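You operate a simulated robot arm through the tools that you are given. There is no shell and no other tool.

The job below is to be done with a simulated robot arm. You get a single attempt, and the scene is never put back.

TASK
Run the small lift up and down once at 7 bar.
Fine: shut the vent, open the air lever and set the pressure first.

Only the result counts: the job must be done as asked and must still hold three seconds after the hand-in. Knocking over, shifting, dropping, spilling or breaking anything else fails it.

THE ROBOT
A 6-joint arm with a two-finger gripper, fixed in place. Base frame: the origin is at the foot of the arm, x ahead of it, y to its left, z up. Readings come in mm, degrees, newtons and seconds.
Its first joint turns from -166.0 to 166.0 degrees. Payload 2.45 kg.
Tool frame: the origin (TCP) lies between the finger pads and is the grasp point; the fingertips stand 20 mm ahead of it; z points along the fingers, y is the line along which they close. Largest opening 140 mm; the body of the gripper starts 168 mm behind the TCP.
Orientation is that of the tool frame in the base frame, as [roll, pitch, yaw] about the fixed x, y, z axes, in that order (R = Rz(yaw) Ry(pitch) Rx(roll)). With the fingers straight down and closing along the base's y, the tool's x points along the base's -x, its y along +y and its z along -z.

THE INTERFACE
- The arm moves only by the tool apply_moves. Its argument "rows" is a list of rows, each a list of 3 entries, a list of its own where there are three numbers: the shift along the tool's x, y, z in mm, then the turn, a rotation vector about the tool's x, y, z in degrees, then the gripper command, from -1 (shut) to 1 (fully open), values between in proportion. In form: [[[tx, ty, tz], [wx, wy, wz], jaw], ...]. A call has 1 to 20 rows; each row shifts and turns the commanded pose from where the row before left it, along the tool's axes as they then stand. A row lasts 0.2 s, in which the tool goes at most 50 mm and 8.6 degrees; a call with a longer step from one row to the next is refused whole, and so is a gripper value outside its range. Where a pose cannot be reached the arm comes as near as it can. A force on the tool above 40 N (or 10 N above the force at the start of the call, whichever is more), or a blocked arm, ends the call early, and 0.2 s more pass. The fingers move at their own pace (about 45 mm/s each) and stop on an object; they squeeze with about 22 N. The grip force told is the motor's: it shows also when the fingers shut on nothing. Time passes only in rows, and 0.2 s behind the last, so rows that do not move let the fingers close. The reply holds the time, the measured pose of the TCP, the force on the tool along the base axes, the opening and the grip force, in the units named above and with some noise, with the torque about the TCP (base axes, N m) and any sound that the robot's microphone picked up.
- Cameras (640 x 400 px; columns grow to the right, rows downward): "scene" is fixed at [220.5, -499.3, 1310.3]; the picture's right is [0.47, -0.88, 0.00], its down [-0.27, -0.15, -0.95] and it looks along [0.84, 0.45, -0.31] (base axes); focal length 373 px, centre (320, 200). "wrist" rides on the gripper at [78, 11, -209] in the tool frame; the picture's right is [-0.14, 0.99, 0.00], its down [-0.92, -0.13, -0.37] and it looks along [-0.36, -0.05, 0.93] (tool axes); focal length 280 px, centre (320, 200). There is no depth. A picture from a camera that has moved, and an enlarged one, comes with that camera's place and axes in the base frame and with its lens.
- snapshot(camera): a new picture of that camera. No time passes.
- inspect(camera, box): a new picture of the part [left, top, right, bottom] of that camera's present view, enlarged. No time passes.
- hand_in(): hands the job in; it is judged then, once.

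Places have to be worked out from the pictures, the camera data and where the tool is seen. Open the gripper and draw the arm clear of the work before you hand the job in, unless the task says otherwise.

The tools are called after ">>>" as name(argument=value, ...) on one line, values as JSON. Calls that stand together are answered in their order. apply_moves: Moves the arm, as the interface text tells. Its arguments: {"type":"object","properties":{"rows":{"type":"array"}},"required":["rows"]} The other tools are called the same way: snapshot (camera) takes a picture; inspect (camera, box) takes an enlarged picture of a part of a camera's view; hand_in () hands the job in.

At the start:

```text
clock: 0.0
position: [831.1, -15.0, 1232.5]
orientation: [179.9, 0.0, 179.9]
ft_force: [0.5, 0.3, 0.0]
ft_torque: [-0.01, -0.02, -0.01]
finger_gap: 140.2
gripper_force: 0.1
```

scene: 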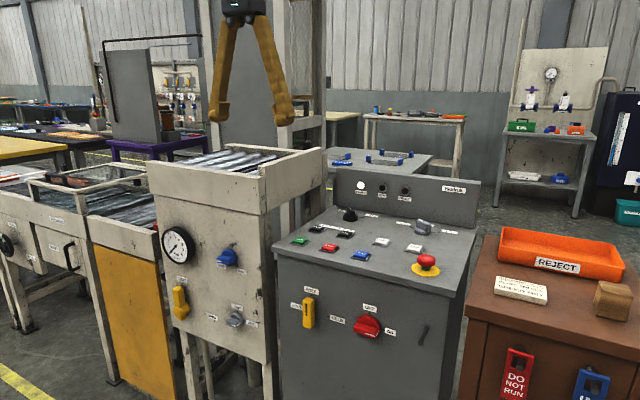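
wrist: 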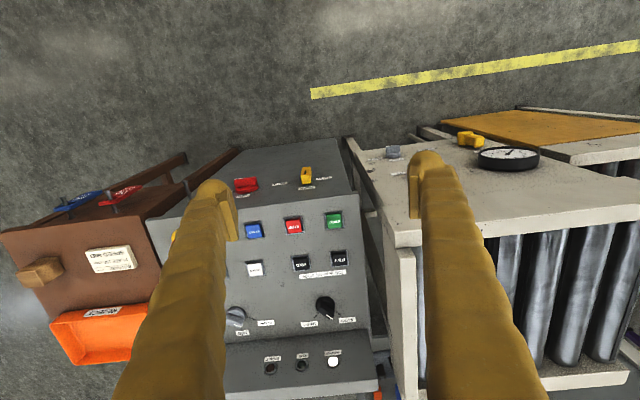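

The pictures show a control desk with buttons and switches, and a lift cabinet with a gauge, a blue knob, a yellow lever and a grey valve. I'll enlarge the parts to read the labels.

>>> inspect(camera="scene", box=[150, 210, 280, 340])

>>> inspect(camera="scene", box=[270, 170, 480, 300])

>>> inspect(camera="scene", box=[270, 270, 450, 380])

>>> inspect(camera="scene", box=[450, 220, 640, 400])

>>> inspect(camera="scene", box=[0, 150, 180, 300])

>>> inspect(camera="wrist", box=[220, 160, 380, 380])

```text
3.08 times, centred on (215, 275) of scene
camera zoom: at [220.5, -499.3, 1310.3], right [0.47, -0.88, 0.0], down [-0.27, -0.15, -0.95], along [0.84, 0.45, -0.31], focal length 1149 px, centre (643, -31)
```

zoom: 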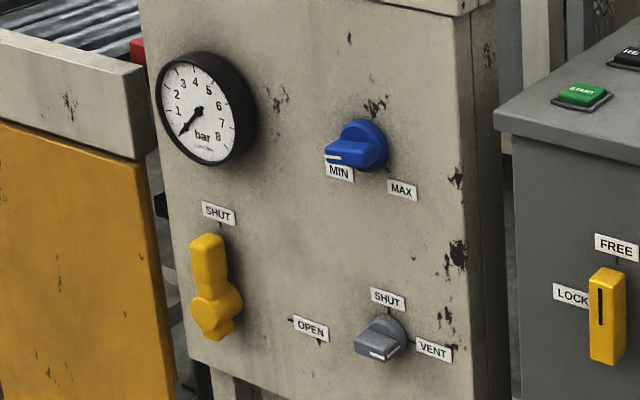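

```text
3.05 times, centred on (375, 235) of scene
camera zoom: at [220.5, -499.3, 1310.3], right [0.47, -0.88, 0.0], down [-0.27, -0.15, -0.95], along [0.84, 0.45, -0.31], focal length 1138 px, centre (152, 93)
```

zoom: 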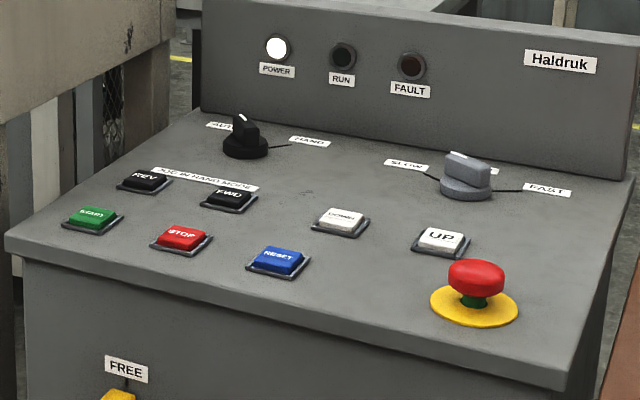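

```text
3.56 times, centred on (360, 325) of scene
camera zoom: at [220.5, -499.3, 1310.3], right [0.47, -0.88, 0.0], down [-0.27, -0.15, -0.95], along [0.84, 0.45, -0.31], focal length 1328 px, centre (178, -244)
```

zoom: 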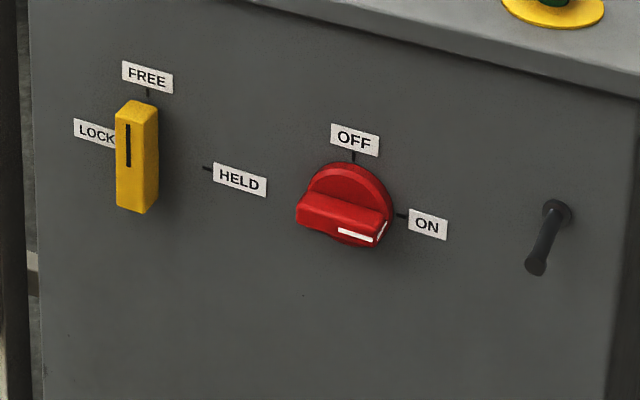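

```text
2.22 times, centred on (545, 310) of scene
camera zoom: at [220.5, -499.3, 1310.3], right [0.47, -0.88, 0.0], down [-0.27, -0.15, -0.95], along [0.84, 0.45, -0.31], focal length 830 px, centre (-180, -44)
```

zoom: 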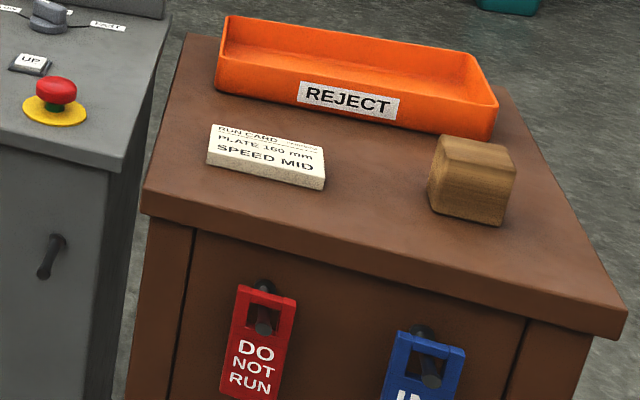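

```text
2.67 times, centred on (90, 225) of scene
camera zoom: at [220.5, -499.3, 1310.3], right [0.47, -0.88, 0.0], down [-0.27, -0.15, -0.95], along [0.84, 0.45, -0.31], focal length 996 px, centre (933, 133)
```

zoom: 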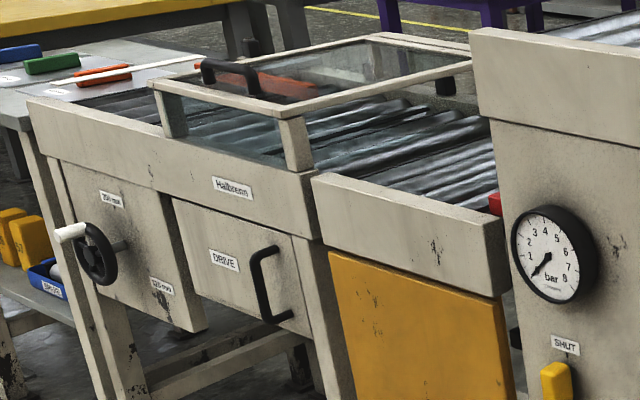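

```text
1.82 times, centred on (300, 270) of wrist
camera zoom: at [753.5, -3.2, 1441.2], right [0.14, 0.99, 0.0], down [0.92, -0.13, 0.37], along [0.36, -0.05, -0.93], focal length 510 px, centre (356, 73)
```

zoom: 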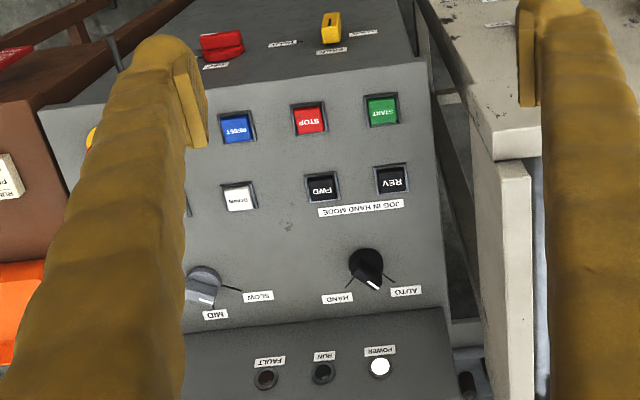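

Rough triangulation from both cameras gives these places (x, y, z):
- Vent knob: about (950, 185, 615).
- Air lever: about (945, 412, 605).
- Regulator: about (950, 190, 820).
- Gauge: about (951, 393, 820).
- Desk buttons: about z 880.

I'll tilt the tool forward in place so it faces the panels, high above everything.

>>> apply_moves(rows=[[[0, 0, 0], [0, -8.1818, 0], 1], [[0, 0, 0], [0, -8.1818, 0], 1], [[0, 0, 0], [0, -8.1818, 0], 1], [[0, 0, 0], [0, -8.1818, 0], 1], [[0, 0, 0], [0, -8.1818, 0], 1], [[0, 0, 0], [0, -8.1818, 0], 1], [[0, 0, 0], [0, -8.1818, 0], 1], [[0, 0, 0], [0, -8.1818, 0], 1], [[0, 0, 0], [0, -8.1818, 0], 1], [[0, 0, 0], [0, -8.1818, 0], 1], [[0, 0, 0], [0, -8.1818, 0], 1]])

```text
clock: 2.4
position: [830.2, -13.2, 1232.7]
orientation: [-26.4, 89.9, -26.5]
ft_force: [-0.4, 0.6, 0.1]
ft_torque: [0.02, 0.02, 0.02]
finger_gap: 139.7
gripper_force: 0.0
```

The tool now points ahead along +x. Next I roll it 90° about its own axis, towards camera-up, so the fingers can close vertically on the vent bar, and look.

>>> apply_moves(rows=[[[0, 0, -10], [0, 0, -8.1818], 1], [[0, 0, -10], [0, 0, -8.1818], 1], [[0, 0, -10], [0, 0, -8.1818], 1], [[0, 0, -10], [0, 0, -8.1818], 1], [[0, 0, -10], [0, 0, -8.1818], 1], [[0, 0, -10], [0, 0, -8.1818], 1], [[0, 0, -10], [0, 0, -8.1818], 1], [[0, 0, -10], [0, 0, -8.1818], 1], [[0, 0, -10], [0, 0, -8.1818], 1], [[0, 0, -10], [0, 0, -8.1818], 1], [[0, 0, -10], [0, 0, -8.1818], 1]])

>>> snapshot(camera="wrist")

>>> snapshot(camera="scene")

```text
clock: 4.8
position: [720.5, -16.2, 1232.6]
orientation: [-90.1, -0.1, -90.0]
ft_force: [-0.3, 0.2, -0.2]
ft_torque: [0.01, 0.02, 0.0]
finger_gap: 140.1
gripper_force: 0.1
```

```text
taken
camera wrist: at [512.8, -92.6, 1221.4], right [0.0, 0.14, -0.99], down [-0.37, 0.92, 0.13], along [0.93, 0.36, 0.05], focal length 280 px, centre (320, 200)
```

wrist: 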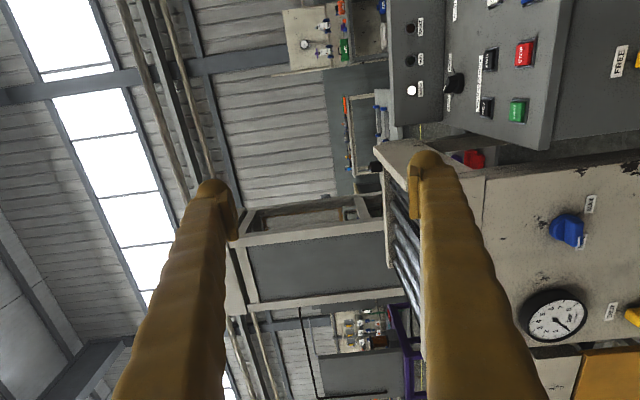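

```text
taken
```

scene: 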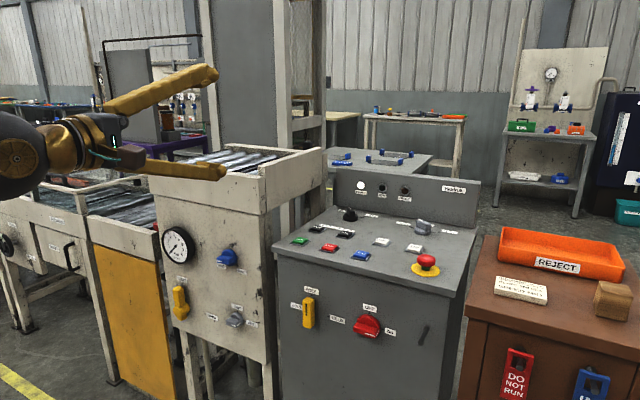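

The tool faces the panels with its x along −y and its y pointing down. I'm moving it down and left, well clear of the panel, to look at the vent knob and the other controls up close.

>>> apply_moves(rows=[[[-16.7, 44.4, 0], [0, 0, 0], 1], [[-16.7, 44.4, 0], [0, 0, 0], 1], [[-16.7, 44.4, 0], [0, 0, 0], 1], [[-16.7, 44.4, 0], [0, 0, 0], 1], [[-16.7, 44.4, 0], [0, 0, 0], 1], [[-16.7, 44.4, 0], [0, 0, 0], 1], [[-16.7, 44.4, 0], [0, 0, 0], 1], [[-16.7, 44.4, 0], [0, 0, 0], 1], [[-16.7, 44.4, 0], [0, 0, 0], 1], [[-16.7, 44.4, 0], [0, 0, 0], 1], [[-16.7, 44.4, 0], [0, 0, 0], 1], [[-16.7, 44.4, 0], [0, 0, 0], 1]])

>>> snapshot(camera="wrist")

>>> snapshot(camera="scene")

```text
clock: 7.4
position: [799.3, 191.9, 735.6]
orientation: [-90.0, 0.0, -90.1]
ft_force: [-0.6, -0.9, -0.2]
ft_torque: [0.02, -0.02, 0.0]
finger_gap: 140.1
gripper_force: 0.1
out of reach, approached as far as the arm can: row 1, 2, 3, 4, 5, 6
```

```text
taken
camera wrist: at [590.4, 114.9, 723.4], right [0.0, 0.14, -0.99], down [-0.37, 0.92, 0.13], along [0.93, 0.36, 0.05], focal length 280 px, centre (320, 200)
```

wrist: 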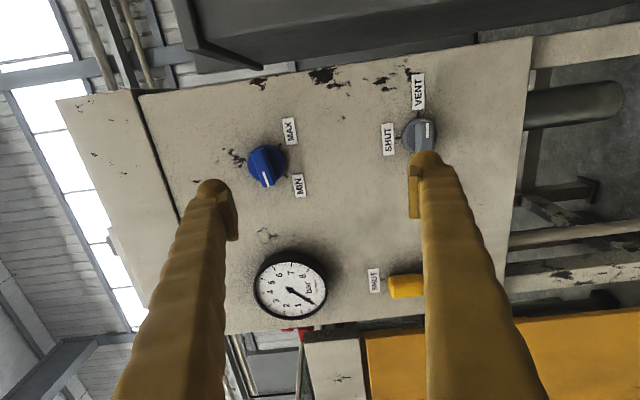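

```text
taken
```

scene: 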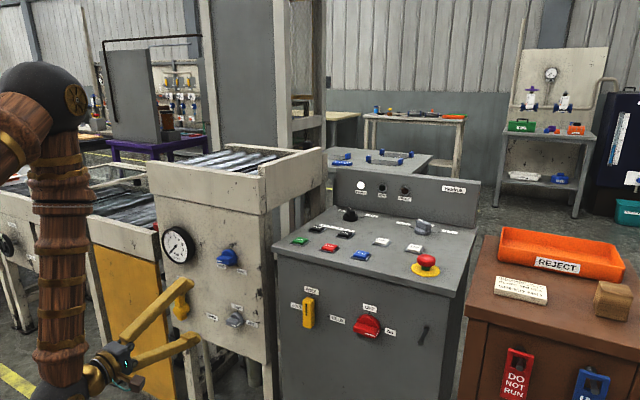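

I see VENT on the right of the grey knob with its mark pointing there, SHUT above it, and the blue regulator near MIN. I'll enlarge these to pin down exact places and pointer directions.

>>> inspect(camera="wrist", box=[360, 60, 480, 180])

>>> inspect(camera="wrist", box=[230, 100, 340, 220])

>>> inspect(camera="wrist", box=[240, 230, 440, 350])

>>> inspect(camera="scene", box=[215, 295, 265, 345])

>>> inspect(camera="scene", box=[200, 230, 270, 280])

```text
3.33 times, centred on (420, 120) of wrist
camera zoom: at [590.4, 114.9, 723.4], right [0.0, 0.14, -0.99], down [-0.37, 0.92, 0.13], along [0.93, 0.36, 0.05], focal length 935 px, centre (-13, 467)
```

zoom: 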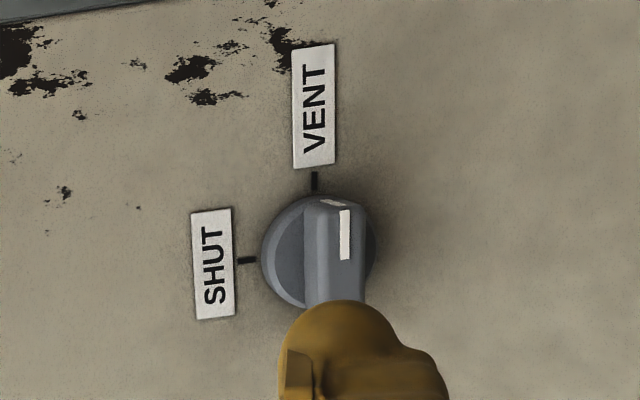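

```text
3.33 times, centred on (285, 160) of wrist
camera zoom: at [590.4, 114.9, 723.4], right [0.0, 0.14, -0.99], down [-0.37, 0.92, 0.13], along [0.93, 0.36, 0.05], focal length 935 px, centre (437, 333)
```

zoom: 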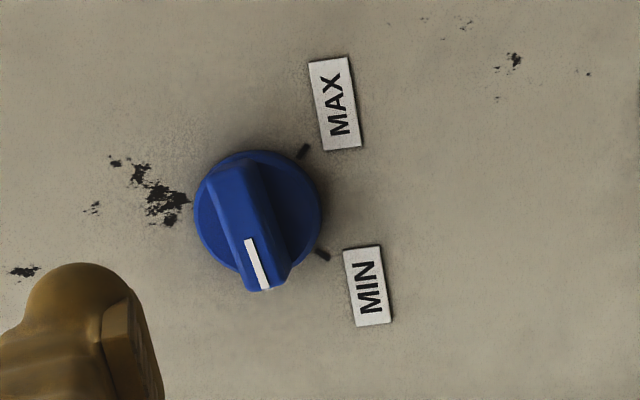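

```text
3.20 times, centred on (340, 290) of wrist
camera zoom: at [590.4, 114.9, 723.4], right [0.0, 0.14, -0.99], down [-0.37, 0.92, 0.13], along [0.93, 0.36, 0.05], focal length 897 px, centre (256, -88)
```

zoom: 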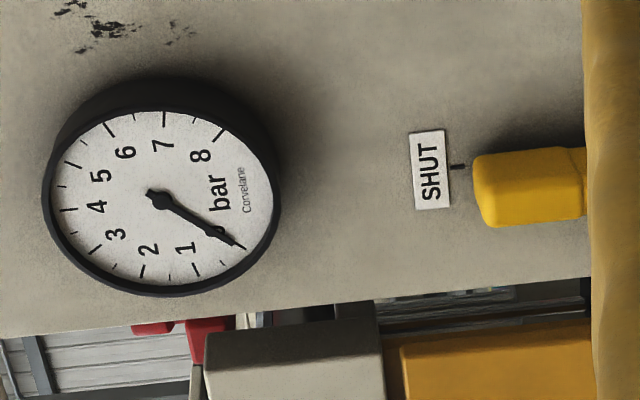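

```text
8.00 times, centred on (240, 320) of scene
camera zoom: at [220.5, -499.3, 1310.3], right [0.47, -0.88, 0.0], down [-0.27, -0.15, -0.95], along [0.84, 0.45, -0.31], focal length 2987 px, centre (960, -760)
```

zoom: 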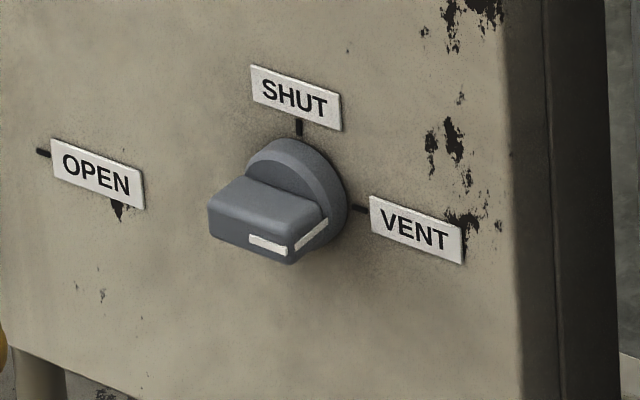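

```text
8.00 times, centred on (235, 255) of scene
camera zoom: at [220.5, -499.3, 1310.3], right [0.47, -0.88, 0.0], down [-0.27, -0.15, -0.95], along [0.84, 0.45, -0.31], focal length 2987 px, centre (1000, -240)
```

zoom: 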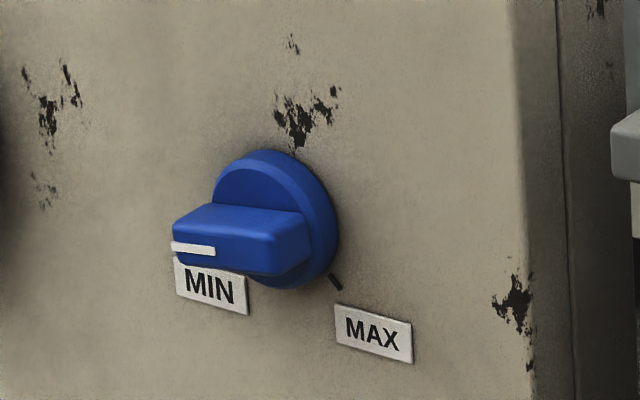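

The panel face lies at x≈978. The vent knob centre is at about (y 190, z 598) with its bar face at x≈944, horizontal and pointing right to VENT. I'll lower to z 598 at a safe distance and check.

>>> apply_moves(rows=[[[0.5, 45.8, 0], [0, 0, 0], 1], [[0.5, 45.8, 0], [0, 0, 0], 1], [[0.5, 45.8, 0], [0, 0, 0], 1]])

>>> snapshot(camera="wrist")

```text
clock: 8.2
position: [798.5, 192.7, 598.0]
orientation: [-90.0, 0.0, -90.0]
ft_force: [0.7, 0.1, -0.2]
ft_torque: [0.03, 0.0, 0.0]
finger_gap: 139.9
gripper_force: 0.1
```

```text
taken
camera wrist: at [589.8, 115.9, 585.6], right [0.0, 0.14, -0.99], down [-0.37, 0.92, 0.13], along [0.93, 0.36, 0.05], focal length 280 px, centre (320, 200)
```

wrist: 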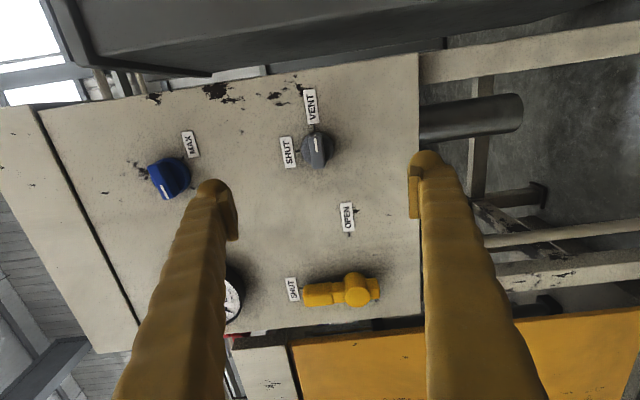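

The knob is between the fingers' lines. A closer look refines its centre before I approach.

>>> inspect(camera="wrist", box=[260, 80, 380, 200])

>>> inspect(camera="wrist", box=[270, 220, 420, 340])

```text
3.33 times, centred on (320, 140) of wrist
camera zoom: at [589.8, 115.9, 585.6], right [0.0, 0.14, -0.99], down [-0.37, 0.92, 0.13], along [0.93, 0.36, 0.05], focal length 935 px, centre (320, 400)
```

zoom: 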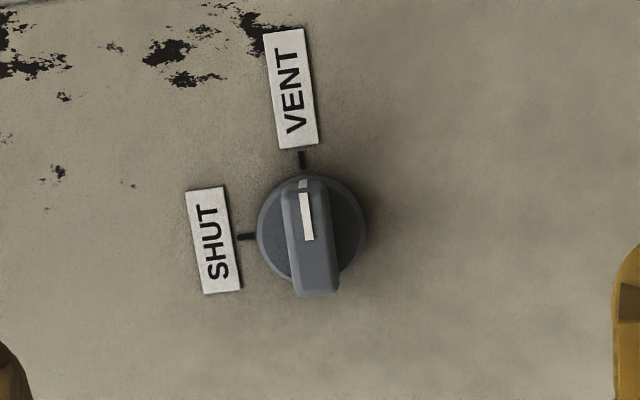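

```text
3.33 times, centred on (345, 280) of wrist
camera zoom: at [589.8, 115.9, 585.6], right [0.0, 0.14, -0.99], down [-0.37, 0.92, 0.13], along [0.93, 0.36, 0.05], focal length 935 px, centre (237, -67)
```

zoom: 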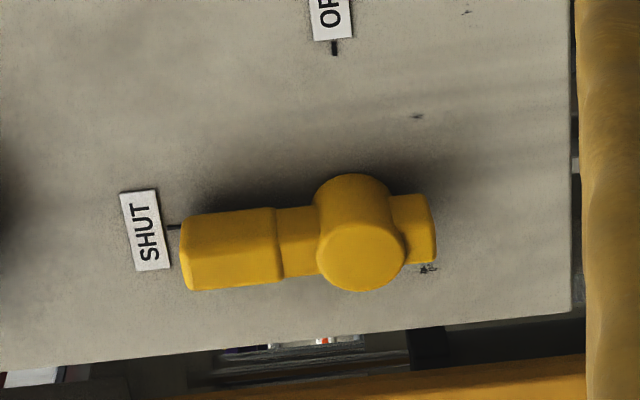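

The refined knob centre is (y 190.6, z 600). I approach so the fingertips straddle the bar about 20 mm deep, with the gripper partly closed, stopping short of the base disc.

>>> apply_moves(rows=[[[2, -1.5, 40], [0, 0, 0], -0.1], [[0, 0, 40], [0, 0, 0], -0.1], [[0, 0, 35], [0, 0, 0], -0.1], [[0, 0, 28], [0, 0, 0], -0.1], [[0, 0, 0], [0, 0, 0], -0.1]])

>>> snapshot(camera="wrist")

```text
clock: 9.4
position: [941.3, 189.6, 597.9]
orientation: [-90.1, 0.0, -90.0]
ft_force: [-0.5, 0.5, 0.7]
ft_torque: [0.0, 0.03, 0.02]
finger_gap: 63.2
gripper_force: 0.0
```

```text
taken
camera wrist: at [733.2, 111.9, 587.4], right [0.0, 0.14, -0.99], down [-0.37, 0.92, 0.13], along [0.93, 0.36, 0.05], focal length 280 px, centre (320, 200)
```

wrist: 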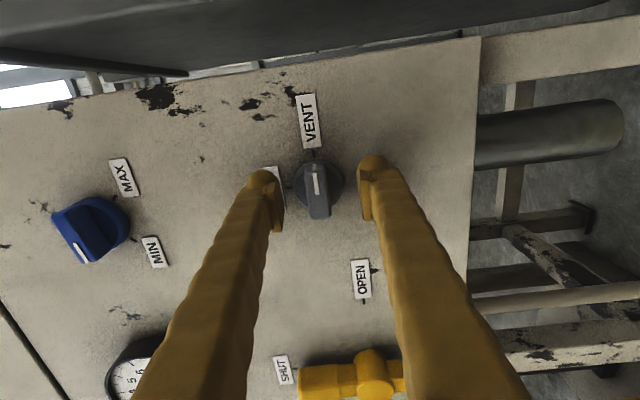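

The bar sits between the pads, centred on the TCP. I close the fingers on it.

>>> apply_moves(rows=[[[0, 0, 3], [0, 0, 0], -1], [[0, 0, 0], [0, 0, 0], -1], [[0, 0, 0], [0, 0, 0], -1], [[0, 0, 0], [0, 0, 0], -1], [[0, 0, 0], [0, 0, 0], -1]])

>>> inspect(camera="wrist", box=[220, 100, 420, 260])

```text
clock: 10.1
position: [942.1, 188.7, 600.1]
orientation: [-90.0, -0.1, -89.9]
ft_force: [-73.1, -3.0, 24.1]
ft_torque: [0.03, -1.53, 0.01]
finger_gap: 23.0
gripper_force: 18.1
stopped in row 3: the force on the tool passed its limit at 49 N (the readings are from after the stop); the commanded pose is now the measured one
```

```text
2.50 times, centred on (320, 180) of wrist
camera zoom: at [733.0, 112.0, 588.5], right [0.0, 0.14, -0.99], down [-0.37, 0.92, 0.13], along [0.93, 0.37, 0.05], focal length 701 px, centre (320, 250)
```

zoom: 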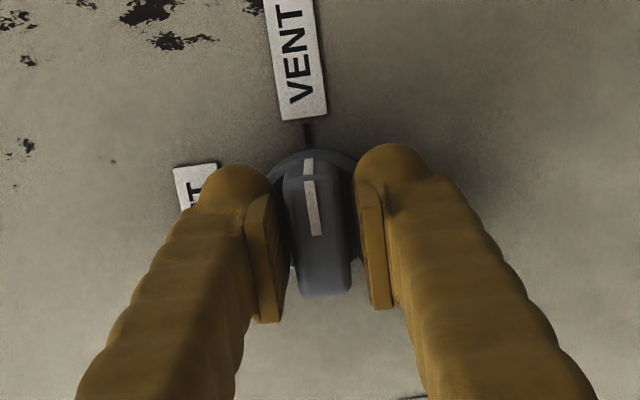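

Closing met 73 N back along x: the fingertips ride on the knob's base disc, so I'm too deep. I'll open a little, back off 10 mm and check.

>>> apply_moves(rows=[[[0, 0, -5], [0, 0, 0], -0.4], [[0, 0, -5], [0, 0, 0], -0.4], [[0, 0, 0], [0, 0, 0], -0.4]])

>>> inspect(camera="wrist", box=[220, 100, 420, 260])

>>> snapshot(camera="scene")

```text
clock: 10.9
position: [932.9, 189.0, 600.2]
orientation: [-90.1, 0.0, -90.0]
ft_force: [0.4, 0.8, -0.2]
ft_torque: [0.01, 0.01, -0.03]
finger_gap: 42.0
gripper_force: 0.0
```

```text
2.50 times, centred on (320, 180) of wrist
camera zoom: at [724.5, 112.0, 587.9], right [0.0, 0.14, -0.99], down [-0.37, 0.92, 0.13], along [0.93, 0.36, 0.05], focal length 701 px, centre (320, 250)
```

zoom: 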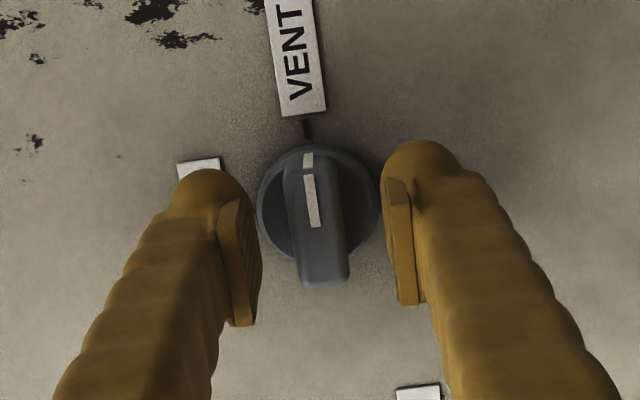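

```text
taken
```

scene: 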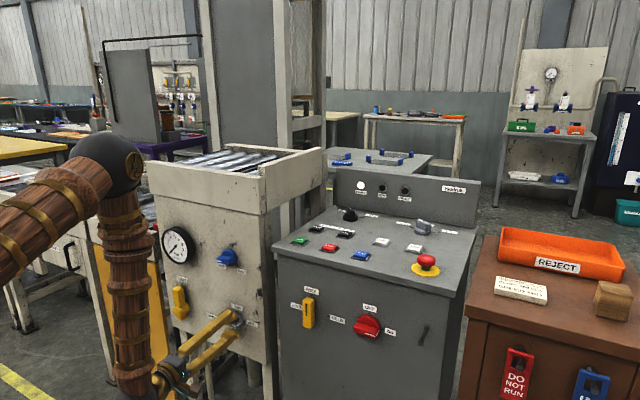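

Force is back to zero and the knob is unmoved. I close again from this shallower depth (fingertips at about x 953).

>>> apply_moves(rows=[[[0, 0, 0], [0, 0, 0], -0.7], [[0, 0, 0], [0, 0, 0], -1], [[0, 0, 0], [0, 0, 0], -1], [[0, 0, 0], [0, 0, 0], -1]])

>>> inspect(camera="wrist", box=[220, 100, 420, 260])

```text
clock: 11.9
position: [931.7, 190.0, 600.9]
orientation: [-89.8, 0.1, -90.0]
ft_force: [-4.4, -1.2, 19.0]
ft_torque: [0.05, -0.18, -0.03]
finger_gap: 17.1
gripper_force: 42.8
```

```text
2.50 times, centred on (320, 180) of wrist
camera zoom: at [724.7, 112.1, 588.5], right [0.0, 0.14, -0.99], down [-0.37, 0.92, 0.13], along [0.93, 0.36, 0.05], focal length 701 px, centre (320, 250)
```

zoom: 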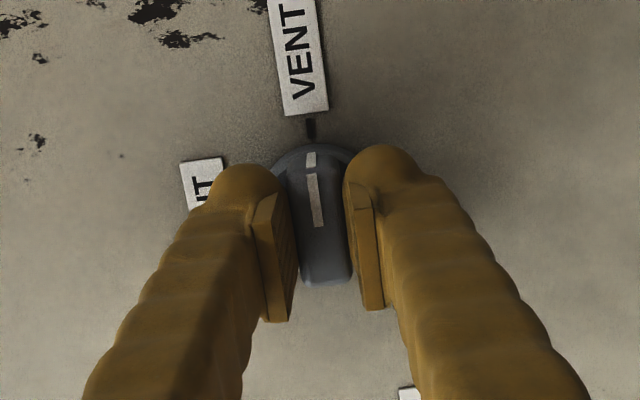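

The bar is held (gap 17 mm); the +19 N on z says the bar sits slightly above the tool axis, so I shift 1 mm up and then turn counter-clockwise toward SHUT, first 45°.

>>> apply_moves(rows=[[[0, -1, 0], [0, 0, 0], -1], [[0, 0, 0], [0, 0, -5], -1], [[0, 0, 0], [0, 0, -5], -1], [[0, 0, 0], [0, 0, -5], -1], [[0, 0, 0], [0, 0, -5], -1], [[0, 0, 0], [0, 0, -5], -1], [[0, 0, 0], [0, 0, -5], -1], [[0, 0, 0], [0, 0, -5], -1], [[0, 0, 0], [0, 0, -5], -1], [[0, 0, 0], [0, 0, -5], -1]])

>>> inspect(camera="wrist", box=[220, 100, 420, 260])

```text
clock: 14.1
position: [931.6, 188.6, 600.4]
orientation: [-89.9, -45.1, -90.0]
ft_force: [-22.8, 1.1, 17.5]
ft_torque: [-0.01, -0.21, -0.03]
finger_gap: 16.9
gripper_force: 42.1
```

```text
2.50 times, centred on (320, 180) of wrist
camera zoom: at [724.8, 127.4, 647.7], right [0.0, -0.6, -0.8], down [-0.37, 0.74, -0.56], along [0.93, 0.29, -0.22], focal length 701 px, centre (320, 250)
```

zoom: 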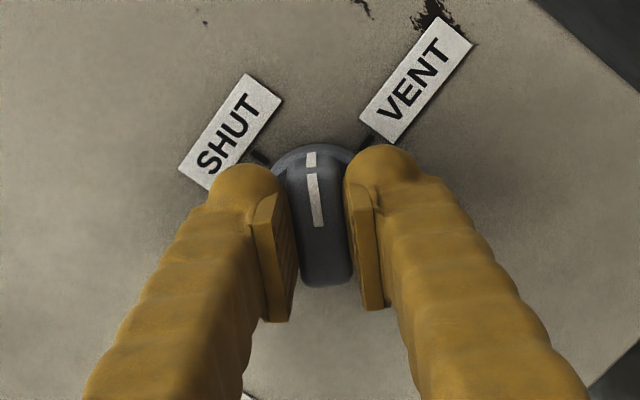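

The knob has turned 45° with the grip. I'll ease off a millimetre outward and upward to lower the load, then turn the other 45°.

>>> apply_moves(rows=[[[0.6, -0.6, -1], [0, 0, 0], -1], [[0, 0, 0], [0, 0, -5], -1], [[0, 0, 0], [0, 0, -5], -1], [[0, 0, 0], [0, 0, -5], -1], [[0, 0, 0], [0, 0, -5], -1], [[0, 0, 0], [0, 0, -5], -1], [[0, 0, 0], [0, 0, -5], -1], [[0, 0, 0], [0, 0, -5], -1], [[0, 0, 0], [0, 0, -5], -1], [[0, 0, 0], [0, 0, -5], -1]])

>>> inspect(camera="wrist", box=[220, 100, 420, 260])

```text
clock: 15.2
position: [933.0, 188.6, 600.5]
orientation: [-90.0, -62.0, -90.0]
ft_force: [7.1, 1.4, -4.4]
ft_torque: [0.0, 0.02, 0.04]
finger_gap: 17.0
gripper_force: 42.1
stopped in row 5: the force on the tool passed its limit at 40 N (the readings are from after the stop); the commanded pose is now the measured one
```

```text
2.50 times, centred on (320, 180) of wrist
camera zoom: at [724.7, 144.2, 664.2], right [0.0, -0.81, -0.59], down [-0.37, 0.54, -0.75], along [0.93, 0.22, -0.3], focal length 701 px, centre (320, 250)
```

zoom: 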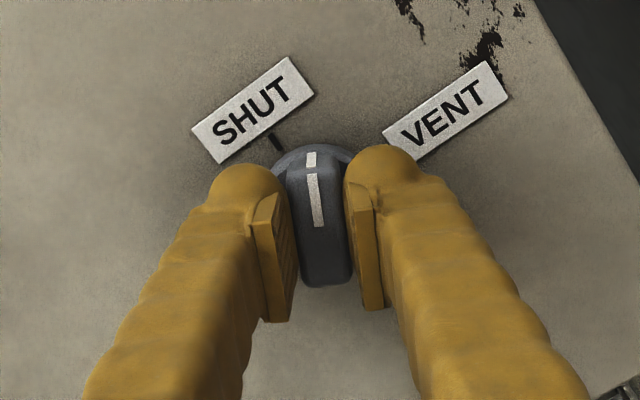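

It stopped at 62° with the load now nearly zero after the reset. I carry on with the remaining 28° in smaller steps.

>>> apply_moves(rows=[[[0, 0, 0], [0, 0, -4], -1], [[0, 0, 0], [0, 0, -4], -1], [[0, 0, 0], [0, 0, -4], -1], [[0, 0, 0], [0, 0, -4], -1], [[0, 0, 0], [0, 0, -4], -1], [[0, 0, 0], [0, 0, -4], -1], [[0, 0, 0], [0, 0, -4], -1]])

>>> inspect(camera="wrist", box=[220, 100, 420, 260])

```text
clock: 16.6
position: [933.3, 190.3, 600.8]
orientation: [-90.1, -83.5, -90.0]
ft_force: [7.4, 2.7, -3.7]
ft_torque: [0.01, 0.06, 0.03]
finger_gap: 16.8
gripper_force: 43.1
stopped in row 6: the force on the tool passed its limit at 40 N (the readings are from after the stop); the commanded pose is now the measured one
```

```text
2.50 times, centred on (320, 180) of wrist
camera zoom: at [724.5, 171.0, 676.7], right [0.0, -0.97, -0.25], down [-0.37, 0.23, -0.9], along [0.93, 0.09, -0.36], focal length 701 px, centre (320, 250)
```

zoom: 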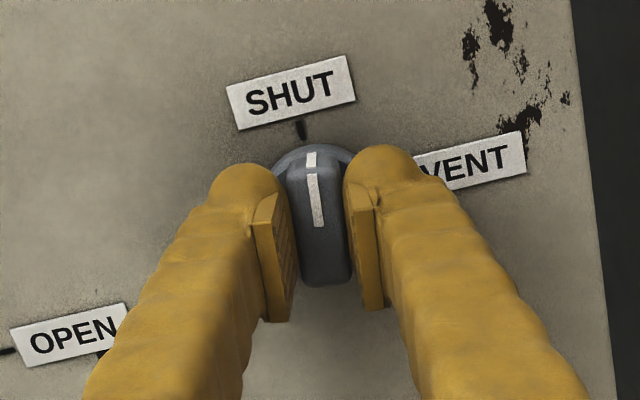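

The mark is about 6° short of straight up. I turn the remaining few degrees gently.

>>> apply_moves(rows=[[[0, 0, 0], [0, 0, -2.5], -1], [[0, 0, 0], [0, 0, -2.5], -1], [[0, 0, 0], [0, 0, -2], -1], [[0, 0, 0], [0, 0, 0], -1]])

>>> inspect(camera="wrist", box=[220, 100, 420, 260])

```text
clock: 17.6
position: [932.8, 189.9, 600.2]
orientation: [-89.4, -85.6, -90.8]
ft_force: [38.3, 4.4, -11.6]
ft_torque: [-0.03, 0.12, 0.07]
finger_gap: 16.9
gripper_force: 42.4
out of reach, approached as far as the arm can: row 2
```

```text
2.50 times, centred on (320, 180) of wrist
camera zoom: at [724.3, 174.1, 677.2], right [0.0, -0.98, -0.21], down [-0.37, 0.2, -0.91], along [0.93, 0.08, -0.36], focal length 701 px, centre (320, 250)
```

zoom: 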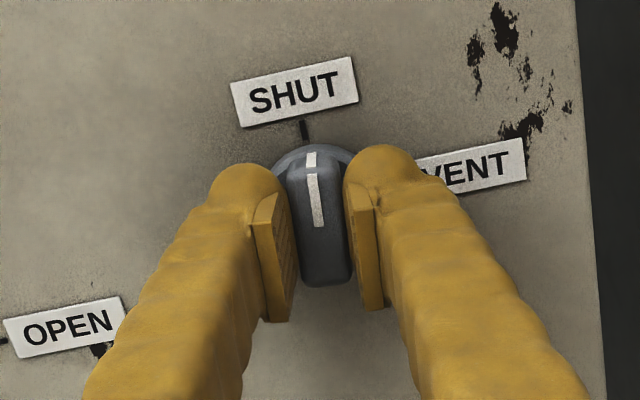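

The wrist roll has come to its limit at about 86°, so the bar is about 4° short of SHUT. I'll let go, back off, and roll round the other way to re-grip from the opposite side.

>>> apply_moves(rows=[[[0, 0, 0], [0, 0, 0], -0.3], [[0, 0, 0], [0, 0, 0], -0.3], [[0, 0, -20], [0, 0, 0], -0.1], [[0, 0, -30], [0, 0, 0], 0], [[0, 0, -30], [0, 0, 0], 0]])

>>> snapshot(camera="wrist")

```text
clock: 18.8
position: [855.3, 192.7, 598.7]
orientation: [-88.4, -87.5, -91.7]
ft_force: [-0.3, -0.3, -0.6]
ft_torque: [-0.04, 0.0, 0.0]
finger_gap: 70.1
gripper_force: 0.0
out of reach, approached as far as the arm can: row 3
```

```text
taken
camera wrist: at [646.9, 179.0, 675.2], right [0.0, -0.98, -0.18], down [-0.37, 0.17, -0.91], along [0.93, 0.06, -0.36], focal length 280 px, centre (320, 200)
```

wrist: 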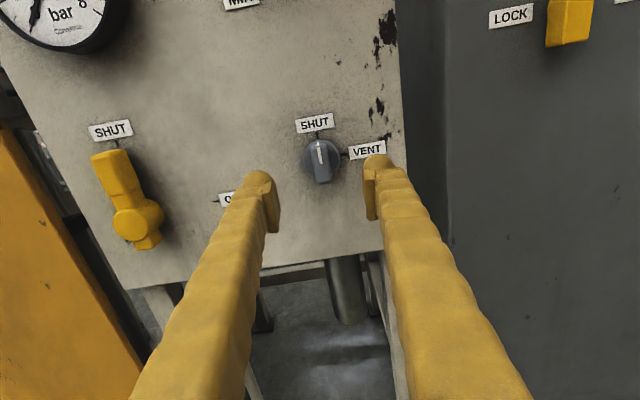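

The grip is free. I zoom on the vent knob and on the lever from here.

>>> inspect(camera="wrist", box=[270, 90, 400, 200])

>>> inspect(camera="wrist", box=[60, 100, 250, 260])

>>> inspect(camera="scene", box=[215, 295, 265, 345])

```text
3.64 times, centred on (335, 145) of wrist
camera zoom: at [646.9, 179.0, 675.2], right [0.0, -0.98, -0.18], down [-0.37, 0.17, -0.91], along [0.93, 0.06, -0.36], focal length 1020 px, centre (266, 400)
```

zoom: 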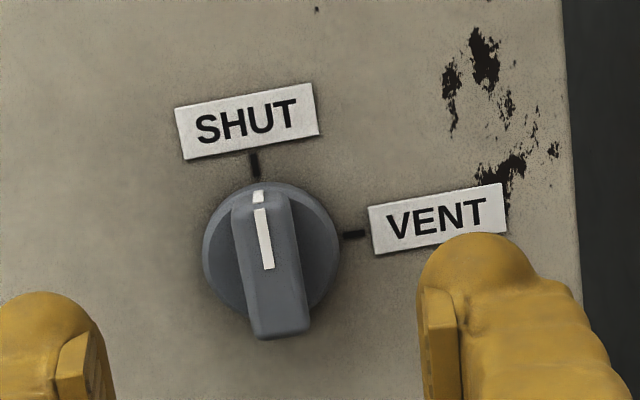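

```text
2.50 times, centred on (155, 180) of wrist
camera zoom: at [646.9, 179.0, 675.2], right [0.0, -0.98, -0.18], down [-0.37, 0.17, -0.91], along [0.93, 0.06, -0.36], focal length 701 px, centre (732, 250)
```

zoom: 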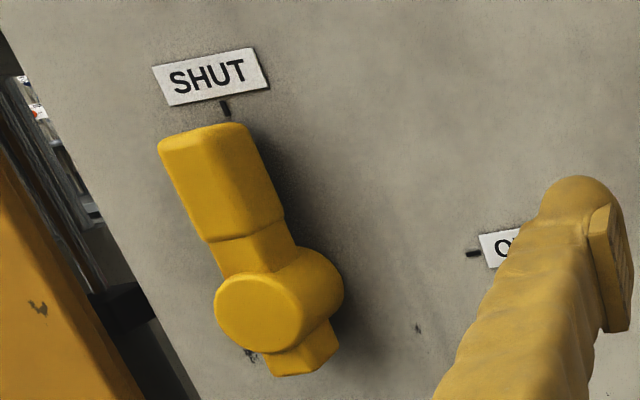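

```text
8.00 times, centred on (240, 320) of scene
camera zoom: at [220.5, -499.3, 1310.3], right [0.47, -0.88, 0.0], down [-0.27, -0.15, -0.95], along [0.84, 0.45, -0.31], focal length 2987 px, centre (960, -760)
```

zoom: 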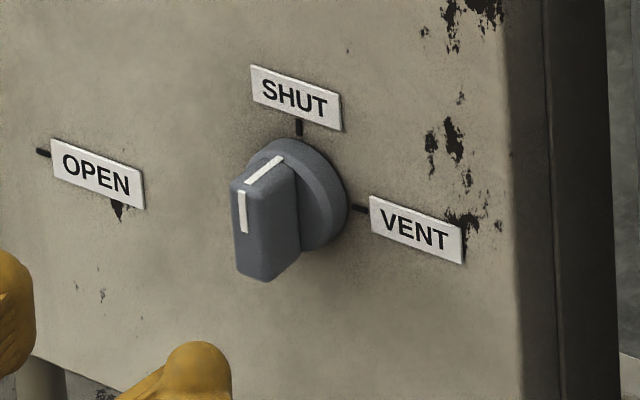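

By the picture the bar still leans about 4° from SHUT. I roll the tool back about 182° to hold the bar from the other side with joint range to spare.

>>> apply_moves(rows=[[[0, 0, 0], [0, 0, 8.3], 0], [[0, 0, 0], [0, 0, 8.3], 0], [[0, 0, 0], [0, 0, 8.3], 0], [[0, 0, 0], [0, 0, 8.3], 0], [[0, 0, 0], [0, 0, 8.3], 0], [[0, 0, 0], [0, 0, 8.3], 0], [[0, 0, 0], [0, 0, 8.3], 0], [[0, 0, 0], [0, 0, 8.3], 0], [[0, 0, 0], [0, 0, 8.3], 0], [[0, 0, 0], [0, 0, 8.3], 0], [[0, 0, 0], [0, 0, 8.3], 0], [[0, 0, 0], [0, 0, 8.3], 0], [[0, 0, 0], [0, 0, 8.3], 0], [[0, 0, 0], [0, 0, 8.3], 0], [[0, 0, 0], [0, 0, 8.3], 0], [[0, 0, 0], [0, 0, 8.3], 0], [[0, 0, 0], [0, 0, 8.3], 0], [[0, 0, 0], [0, 0, 8.3], 0], [[0, 0, 0], [0, 0, 8.3], 0], [[0, 0, 0], [0, 0, 8.3], 0]])

>>> snapshot(camera="wrist")

```text
clock: 23.0
position: [856.3, 190.1, 599.6]
orientation: [-89.8, 78.7, -89.9]
ft_force: [-1.0, -0.2, -0.8]
ft_torque: [-0.02, -0.03, 0.01]
finger_gap: 69.9
gripper_force: 0.0
```

```text
taken
camera wrist: at [647.2, 187.7, 520.0], right [0.0, 1.0, -0.06], down [-0.37, 0.06, 0.93], along [0.93, 0.02, 0.37], focal length 280 px, centre (320, 200)
```

wrist: 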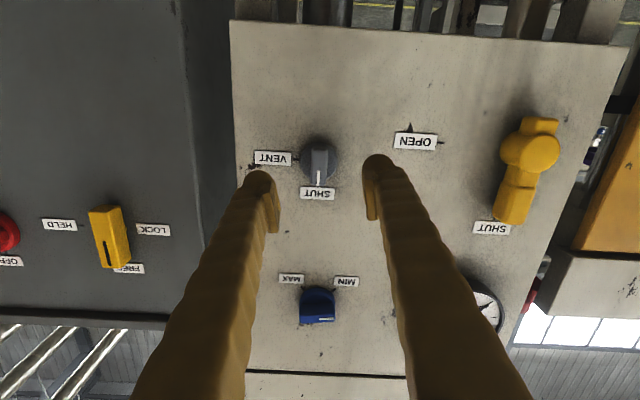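

Roll is now about 169°; the bar stands near 184°. I add the last 15°, re-centre slightly and approach to x≈932 with the fingers straddling the bar.

>>> apply_moves(rows=[[[0, 0, 0], [0, 0, 7.8], 0], [[0, 0, 0], [0, 0, 7.8], -0.2], [[-1, 0.3, 40], [0, 0, 0], -0.4], [[0, 0, 36], [0, 0, 0], -0.4], [[0, 0, 0], [0, 0, 0], -0.4]])

>>> inspect(camera="wrist", box=[220, 100, 420, 260])

```text
clock: 24.2
position: [932.3, 190.8, 601.3]
orientation: [89.5, 85.9, 89.4]
ft_force: [0.3, -0.4, 0.1]
ft_torque: [0.0, -0.02, -0.03]
finger_gap: 42.3
gripper_force: 0.0
```

```text
2.50 times, centred on (320, 180) of wrist
camera zoom: at [724.7, 209.2, 523.9], right [0.0, 0.98, 0.21], down [-0.37, -0.19, 0.91], along [0.93, -0.08, 0.36], focal length 701 px, centre (320, 250)
```

zoom: 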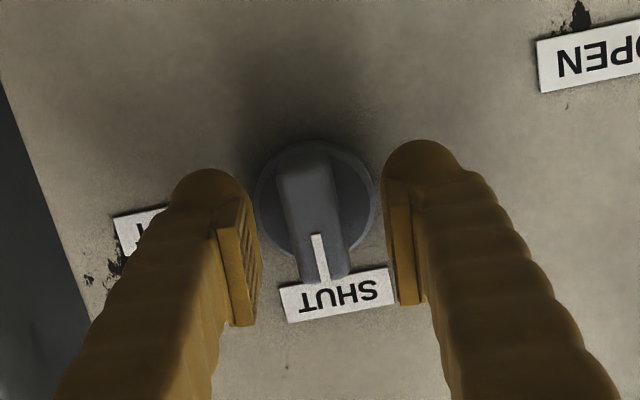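

The bar stands at the expected angle relative to the pads. I close on it, then turn counter-clockwise about 5°.

>>> apply_moves(rows=[[[0, -0.8, 0], [0, 0, 0], -0.7], [[0, 0, 0], [0, 0, 0], -1], [[0, 0, 0], [0, 0, 0], -1], [[0, 0, 0], [0, 0, -2.5], -1], [[0, 0, 0], [0, 0, -2.5], -1], [[0, 0, 0], [0, 0, 0], -1]])

>>> inspect(camera="wrist", box=[220, 100, 420, 260])

```text
clock: 25.7
position: [932.8, 189.8, 600.7]
orientation: [-87.1, 89.1, -87.2]
ft_force: [7.3, 1.9, -3.7]
ft_torque: [0.4, 0.0, 0.04]
finger_gap: 17.1
gripper_force: 42.2
stopped in row 6: the force on the tool passed its limit at 41 N (the readings are from after the stop); the commanded pose is now the measured one
```

```text
2.50 times, centred on (320, 180) of wrist
camera zoom: at [723.9, 200.9, 522.0], right [0.0, 0.99, 0.12], down [-0.37, -0.11, 0.92], along [0.93, -0.05, 0.37], focal length 701 px, centre (320, 250)
```

zoom: 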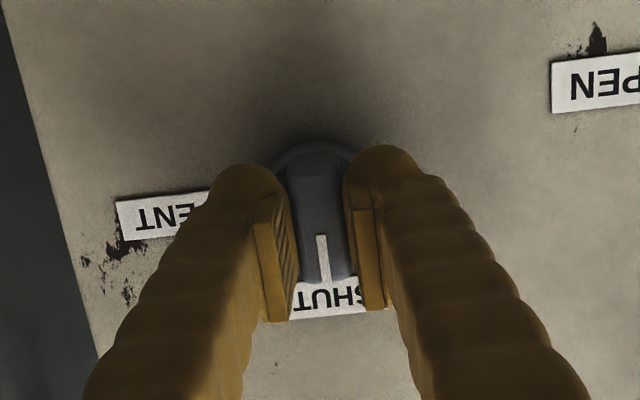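

The mark is now upright at SHUT (roll 179°). I let go, back off, and move left to stand in front of the air lever, whose hub I place at (y 422, z 570) with the handle going up to z≈655.

>>> apply_moves(rows=[[[0, 0, 0], [0, 0, 0], -0.4], [[0, 0, 0], [0, 0, 0], -0.4], [[0, 0, -40], [0, 0, 0], 0], [[0, 0, -40], [0, 0, 0], 0], [[-8, 46, 0], [0, 0, 0], 0], [[-8, 46, 0], [0, 0, 0], 0], [[-8, 46, 0], [0, 0, 0], 0], [[-8, 46, 0], [0, 0, 0], 0], [[-6, 46, 0], [0, 0, 0], 0]])

>>> snapshot(camera="wrist")

>>> snapshot(camera="scene")

>>> inspect(camera="scene", box=[215, 295, 265, 345])

```text
clock: 27.7
position: [853.5, 421.6, 635.4]
orientation: [-88.9, 89.1, -89.1]
ft_force: [-0.2, 1.2, 0.2]
ft_torque: [-0.01, -0.01, 0.0]
finger_gap: 70.0
gripper_force: 0.1
```

```text
taken
camera wrist: at [645.0, 433.1, 556.1], right [0.0, 0.99, 0.12], down [-0.37, -0.11, 0.92], along [0.93, -0.05, 0.37], focal length 280 px, centre (320, 200)
```

wrist: 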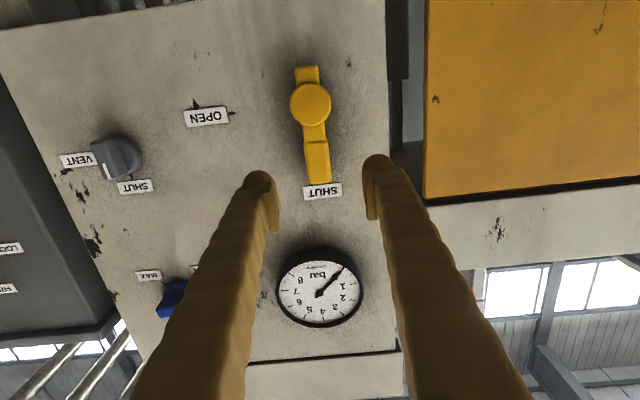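

```text
taken
```

scene: 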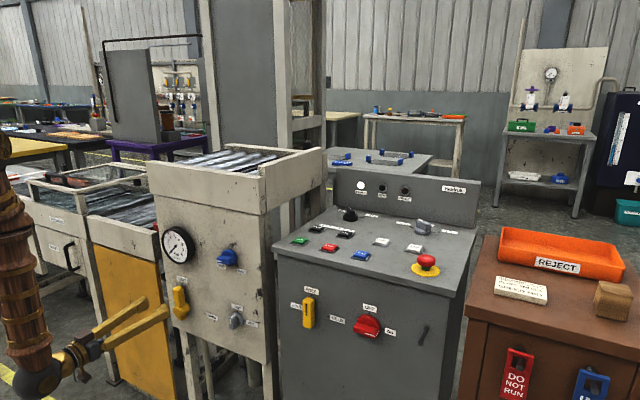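

```text
8.00 times, centred on (240, 320) of scene
camera zoom: at [220.5, -499.3, 1310.3], right [0.47, -0.88, 0.0], down [-0.27, -0.15, -0.95], along [0.84, 0.45, -0.31], focal length 2987 px, centre (960, -760)
```

zoom: 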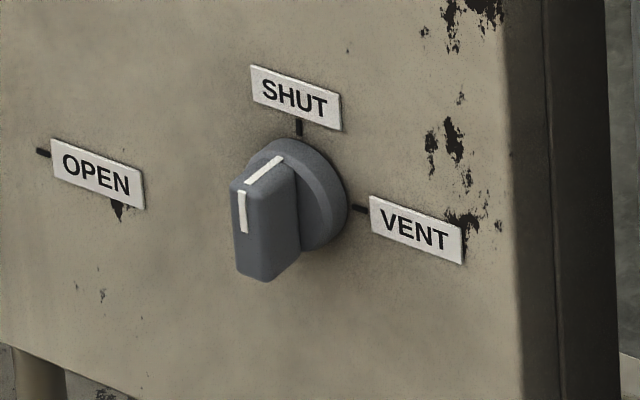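

The vent is at SHUT. Now I zoom on the lever for its exact position relative to the fingers.

>>> inspect(camera="wrist", box=[240, 50, 400, 210])

>>> inspect(camera="scene", box=[150, 270, 230, 340])

```text
2.50 times, centred on (320, 130) of wrist
camera zoom: at [645.0, 433.1, 556.1], right [0.0, 0.99, 0.12], down [-0.37, -0.11, 0.92], along [0.93, -0.05, 0.37], focal length 701 px, centre (320, 375)
```

zoom: 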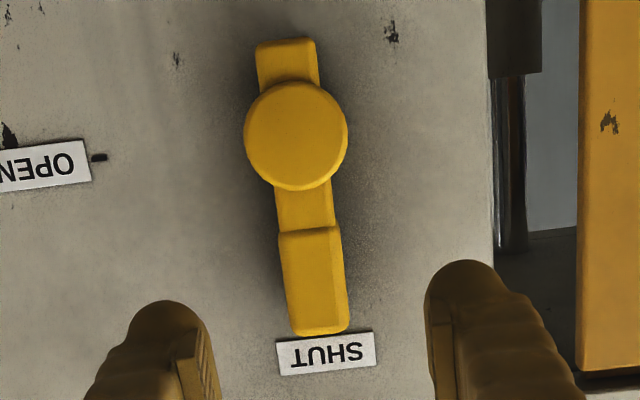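

```text
5.71 times, centred on (190, 305) of scene
camera zoom: at [220.5, -499.3, 1310.3], right [0.47, -0.88, 0.0], down [-0.27, -0.15, -0.95], along [0.84, 0.45, -0.31], focal length 2134 px, centre (1063, -400)
```

zoom: 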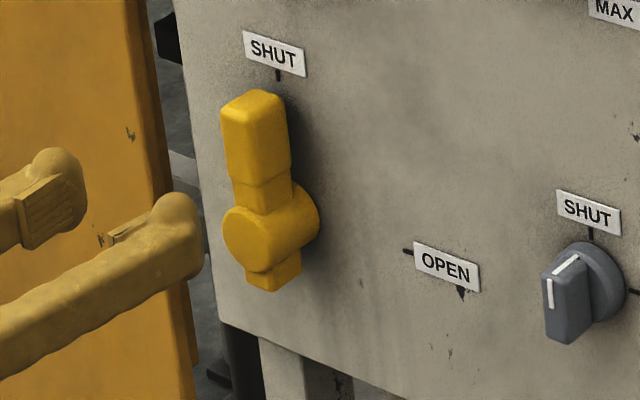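

The handle is centred at about (y 422, z 630), roughly 27 mm wide, front face near x 950. I approach straight in to x≈944 with 70 mm opening and then close on it.

>>> apply_moves(rows=[[[0, 0, 40], [0, 0, 0], 0], [[0, 0, 35], [0, 0, 0], 0], [[0, 0, 15], [0, 0, 0], 0], [[0, 0, 0], [0, 0, 0], -0.4], [[0, 0, 0], [0, 0, 0], -1], [[0, 0, 0], [0, 0, 0], -1], [[0, 0, 0], [0, 0, 0], -1]])

>>> snapshot(camera="wrist")

```text
clock: 29.3
position: [941.0, 420.6, 634.3]
orientation: [-87.0, 89.1, -87.2]
ft_force: [2.9, -9.3, 1.5]
ft_torque: [0.15, 0.03, -0.11]
finger_gap: 26.2
gripper_force: 33.8
```

```text
taken
camera wrist: at [733.4, 431.4, 555.9], right [0.0, 0.99, 0.12], down [-0.37, -0.11, 0.92], along [0.93, -0.05, 0.37], focal length 280 px, centre (320, 200)
```

wrist: 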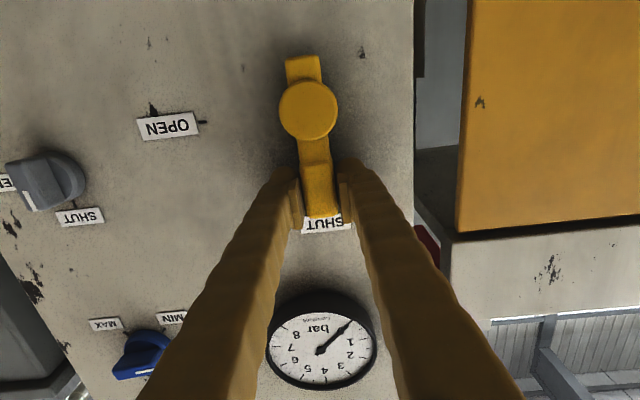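

The handle is held (gap 26 mm). I now swing it clockwise about the hub toward OPEN along the arc of radius 64.5 mm, first 45°.

>>> apply_moves(rows=[[[0.245, -5.62, 0], [0, 0, 5], -1], [[0.245, -5.62, 0], [0, 0, 5], -1], [[0.245, -5.62, 0], [0, 0, 5], -1], [[0.245, -5.62, 0], [0, 0, 5], -1], [[0.245, -5.62, 0], [0, 0, 5], -1], [[0.245, -5.62, 0], [0, 0, 5], -1], [[0.245, -5.62, 0], [0, 0, 5], -1], [[0.245, -5.62, 0], [0, 0, 5], -1], [[0.245, -5.62, 0], [0, 0, 5], -1]])

>>> snapshot(camera="wrist")

```text
clock: 31.0
position: [941.9, 380.2, 620.7]
orientation: [90.0, 52.6, 89.9]
ft_force: [-4.2, -0.8, 3.7]
ft_torque: [0.13, -0.15, 0.03]
finger_gap: 25.8
gripper_force: 45.0
stopped in row 8: the force on the tool passed its limit at 40 N (the readings are from after the stop); the commanded pose is now the measured one
```

```text
taken
camera wrist: at [733.5, 437.6, 565.9], right [0.0, 0.7, 0.71], down [-0.37, -0.66, 0.65], along [0.93, -0.26, 0.26], focal length 280 px, centre (320, 200)
```

wrist: 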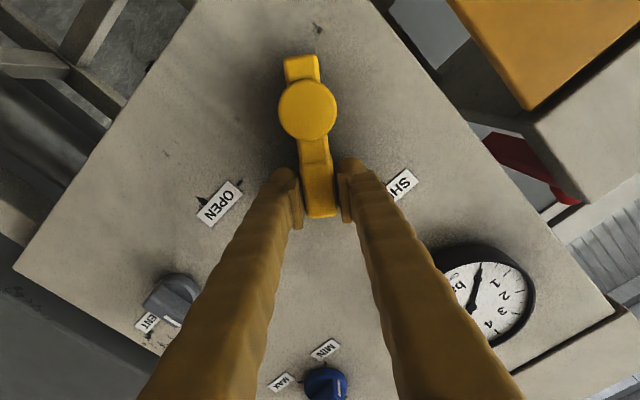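

The lever has come 38° with the grip. I carry on along the arc with smaller steps.

>>> apply_moves(rows=[[[0.16, -4.53, 0], [0, 0, 4], -1], [[0.16, -4.53, 0], [0, 0, 4], -1], [[0.16, -4.53, 0], [0, 0, 4], -1], [[0.16, -4.53, 0], [0, 0, 4], -1], [[0.16, -4.53, 0], [0, 0, 4], -1], [[0.16, -4.53, 0], [0, 0, 4], -1], [[0.16, -4.53, 0], [0, 0, 4], -1], [[0.16, -4.53, 0], [0, 0, 4], -1], [[0.16, -4.53, 0], [0, 0, 4], -1]])

```text
clock: 33.0
position: [941.1, 357.8, 588.1]
orientation: [90.0, 16.5, 89.9]
ft_force: [-20.9, -20.9, 14.4]
ft_torque: [0.5, -0.13, -0.32]
finger_gap: 26.0
gripper_force: 45.6
```

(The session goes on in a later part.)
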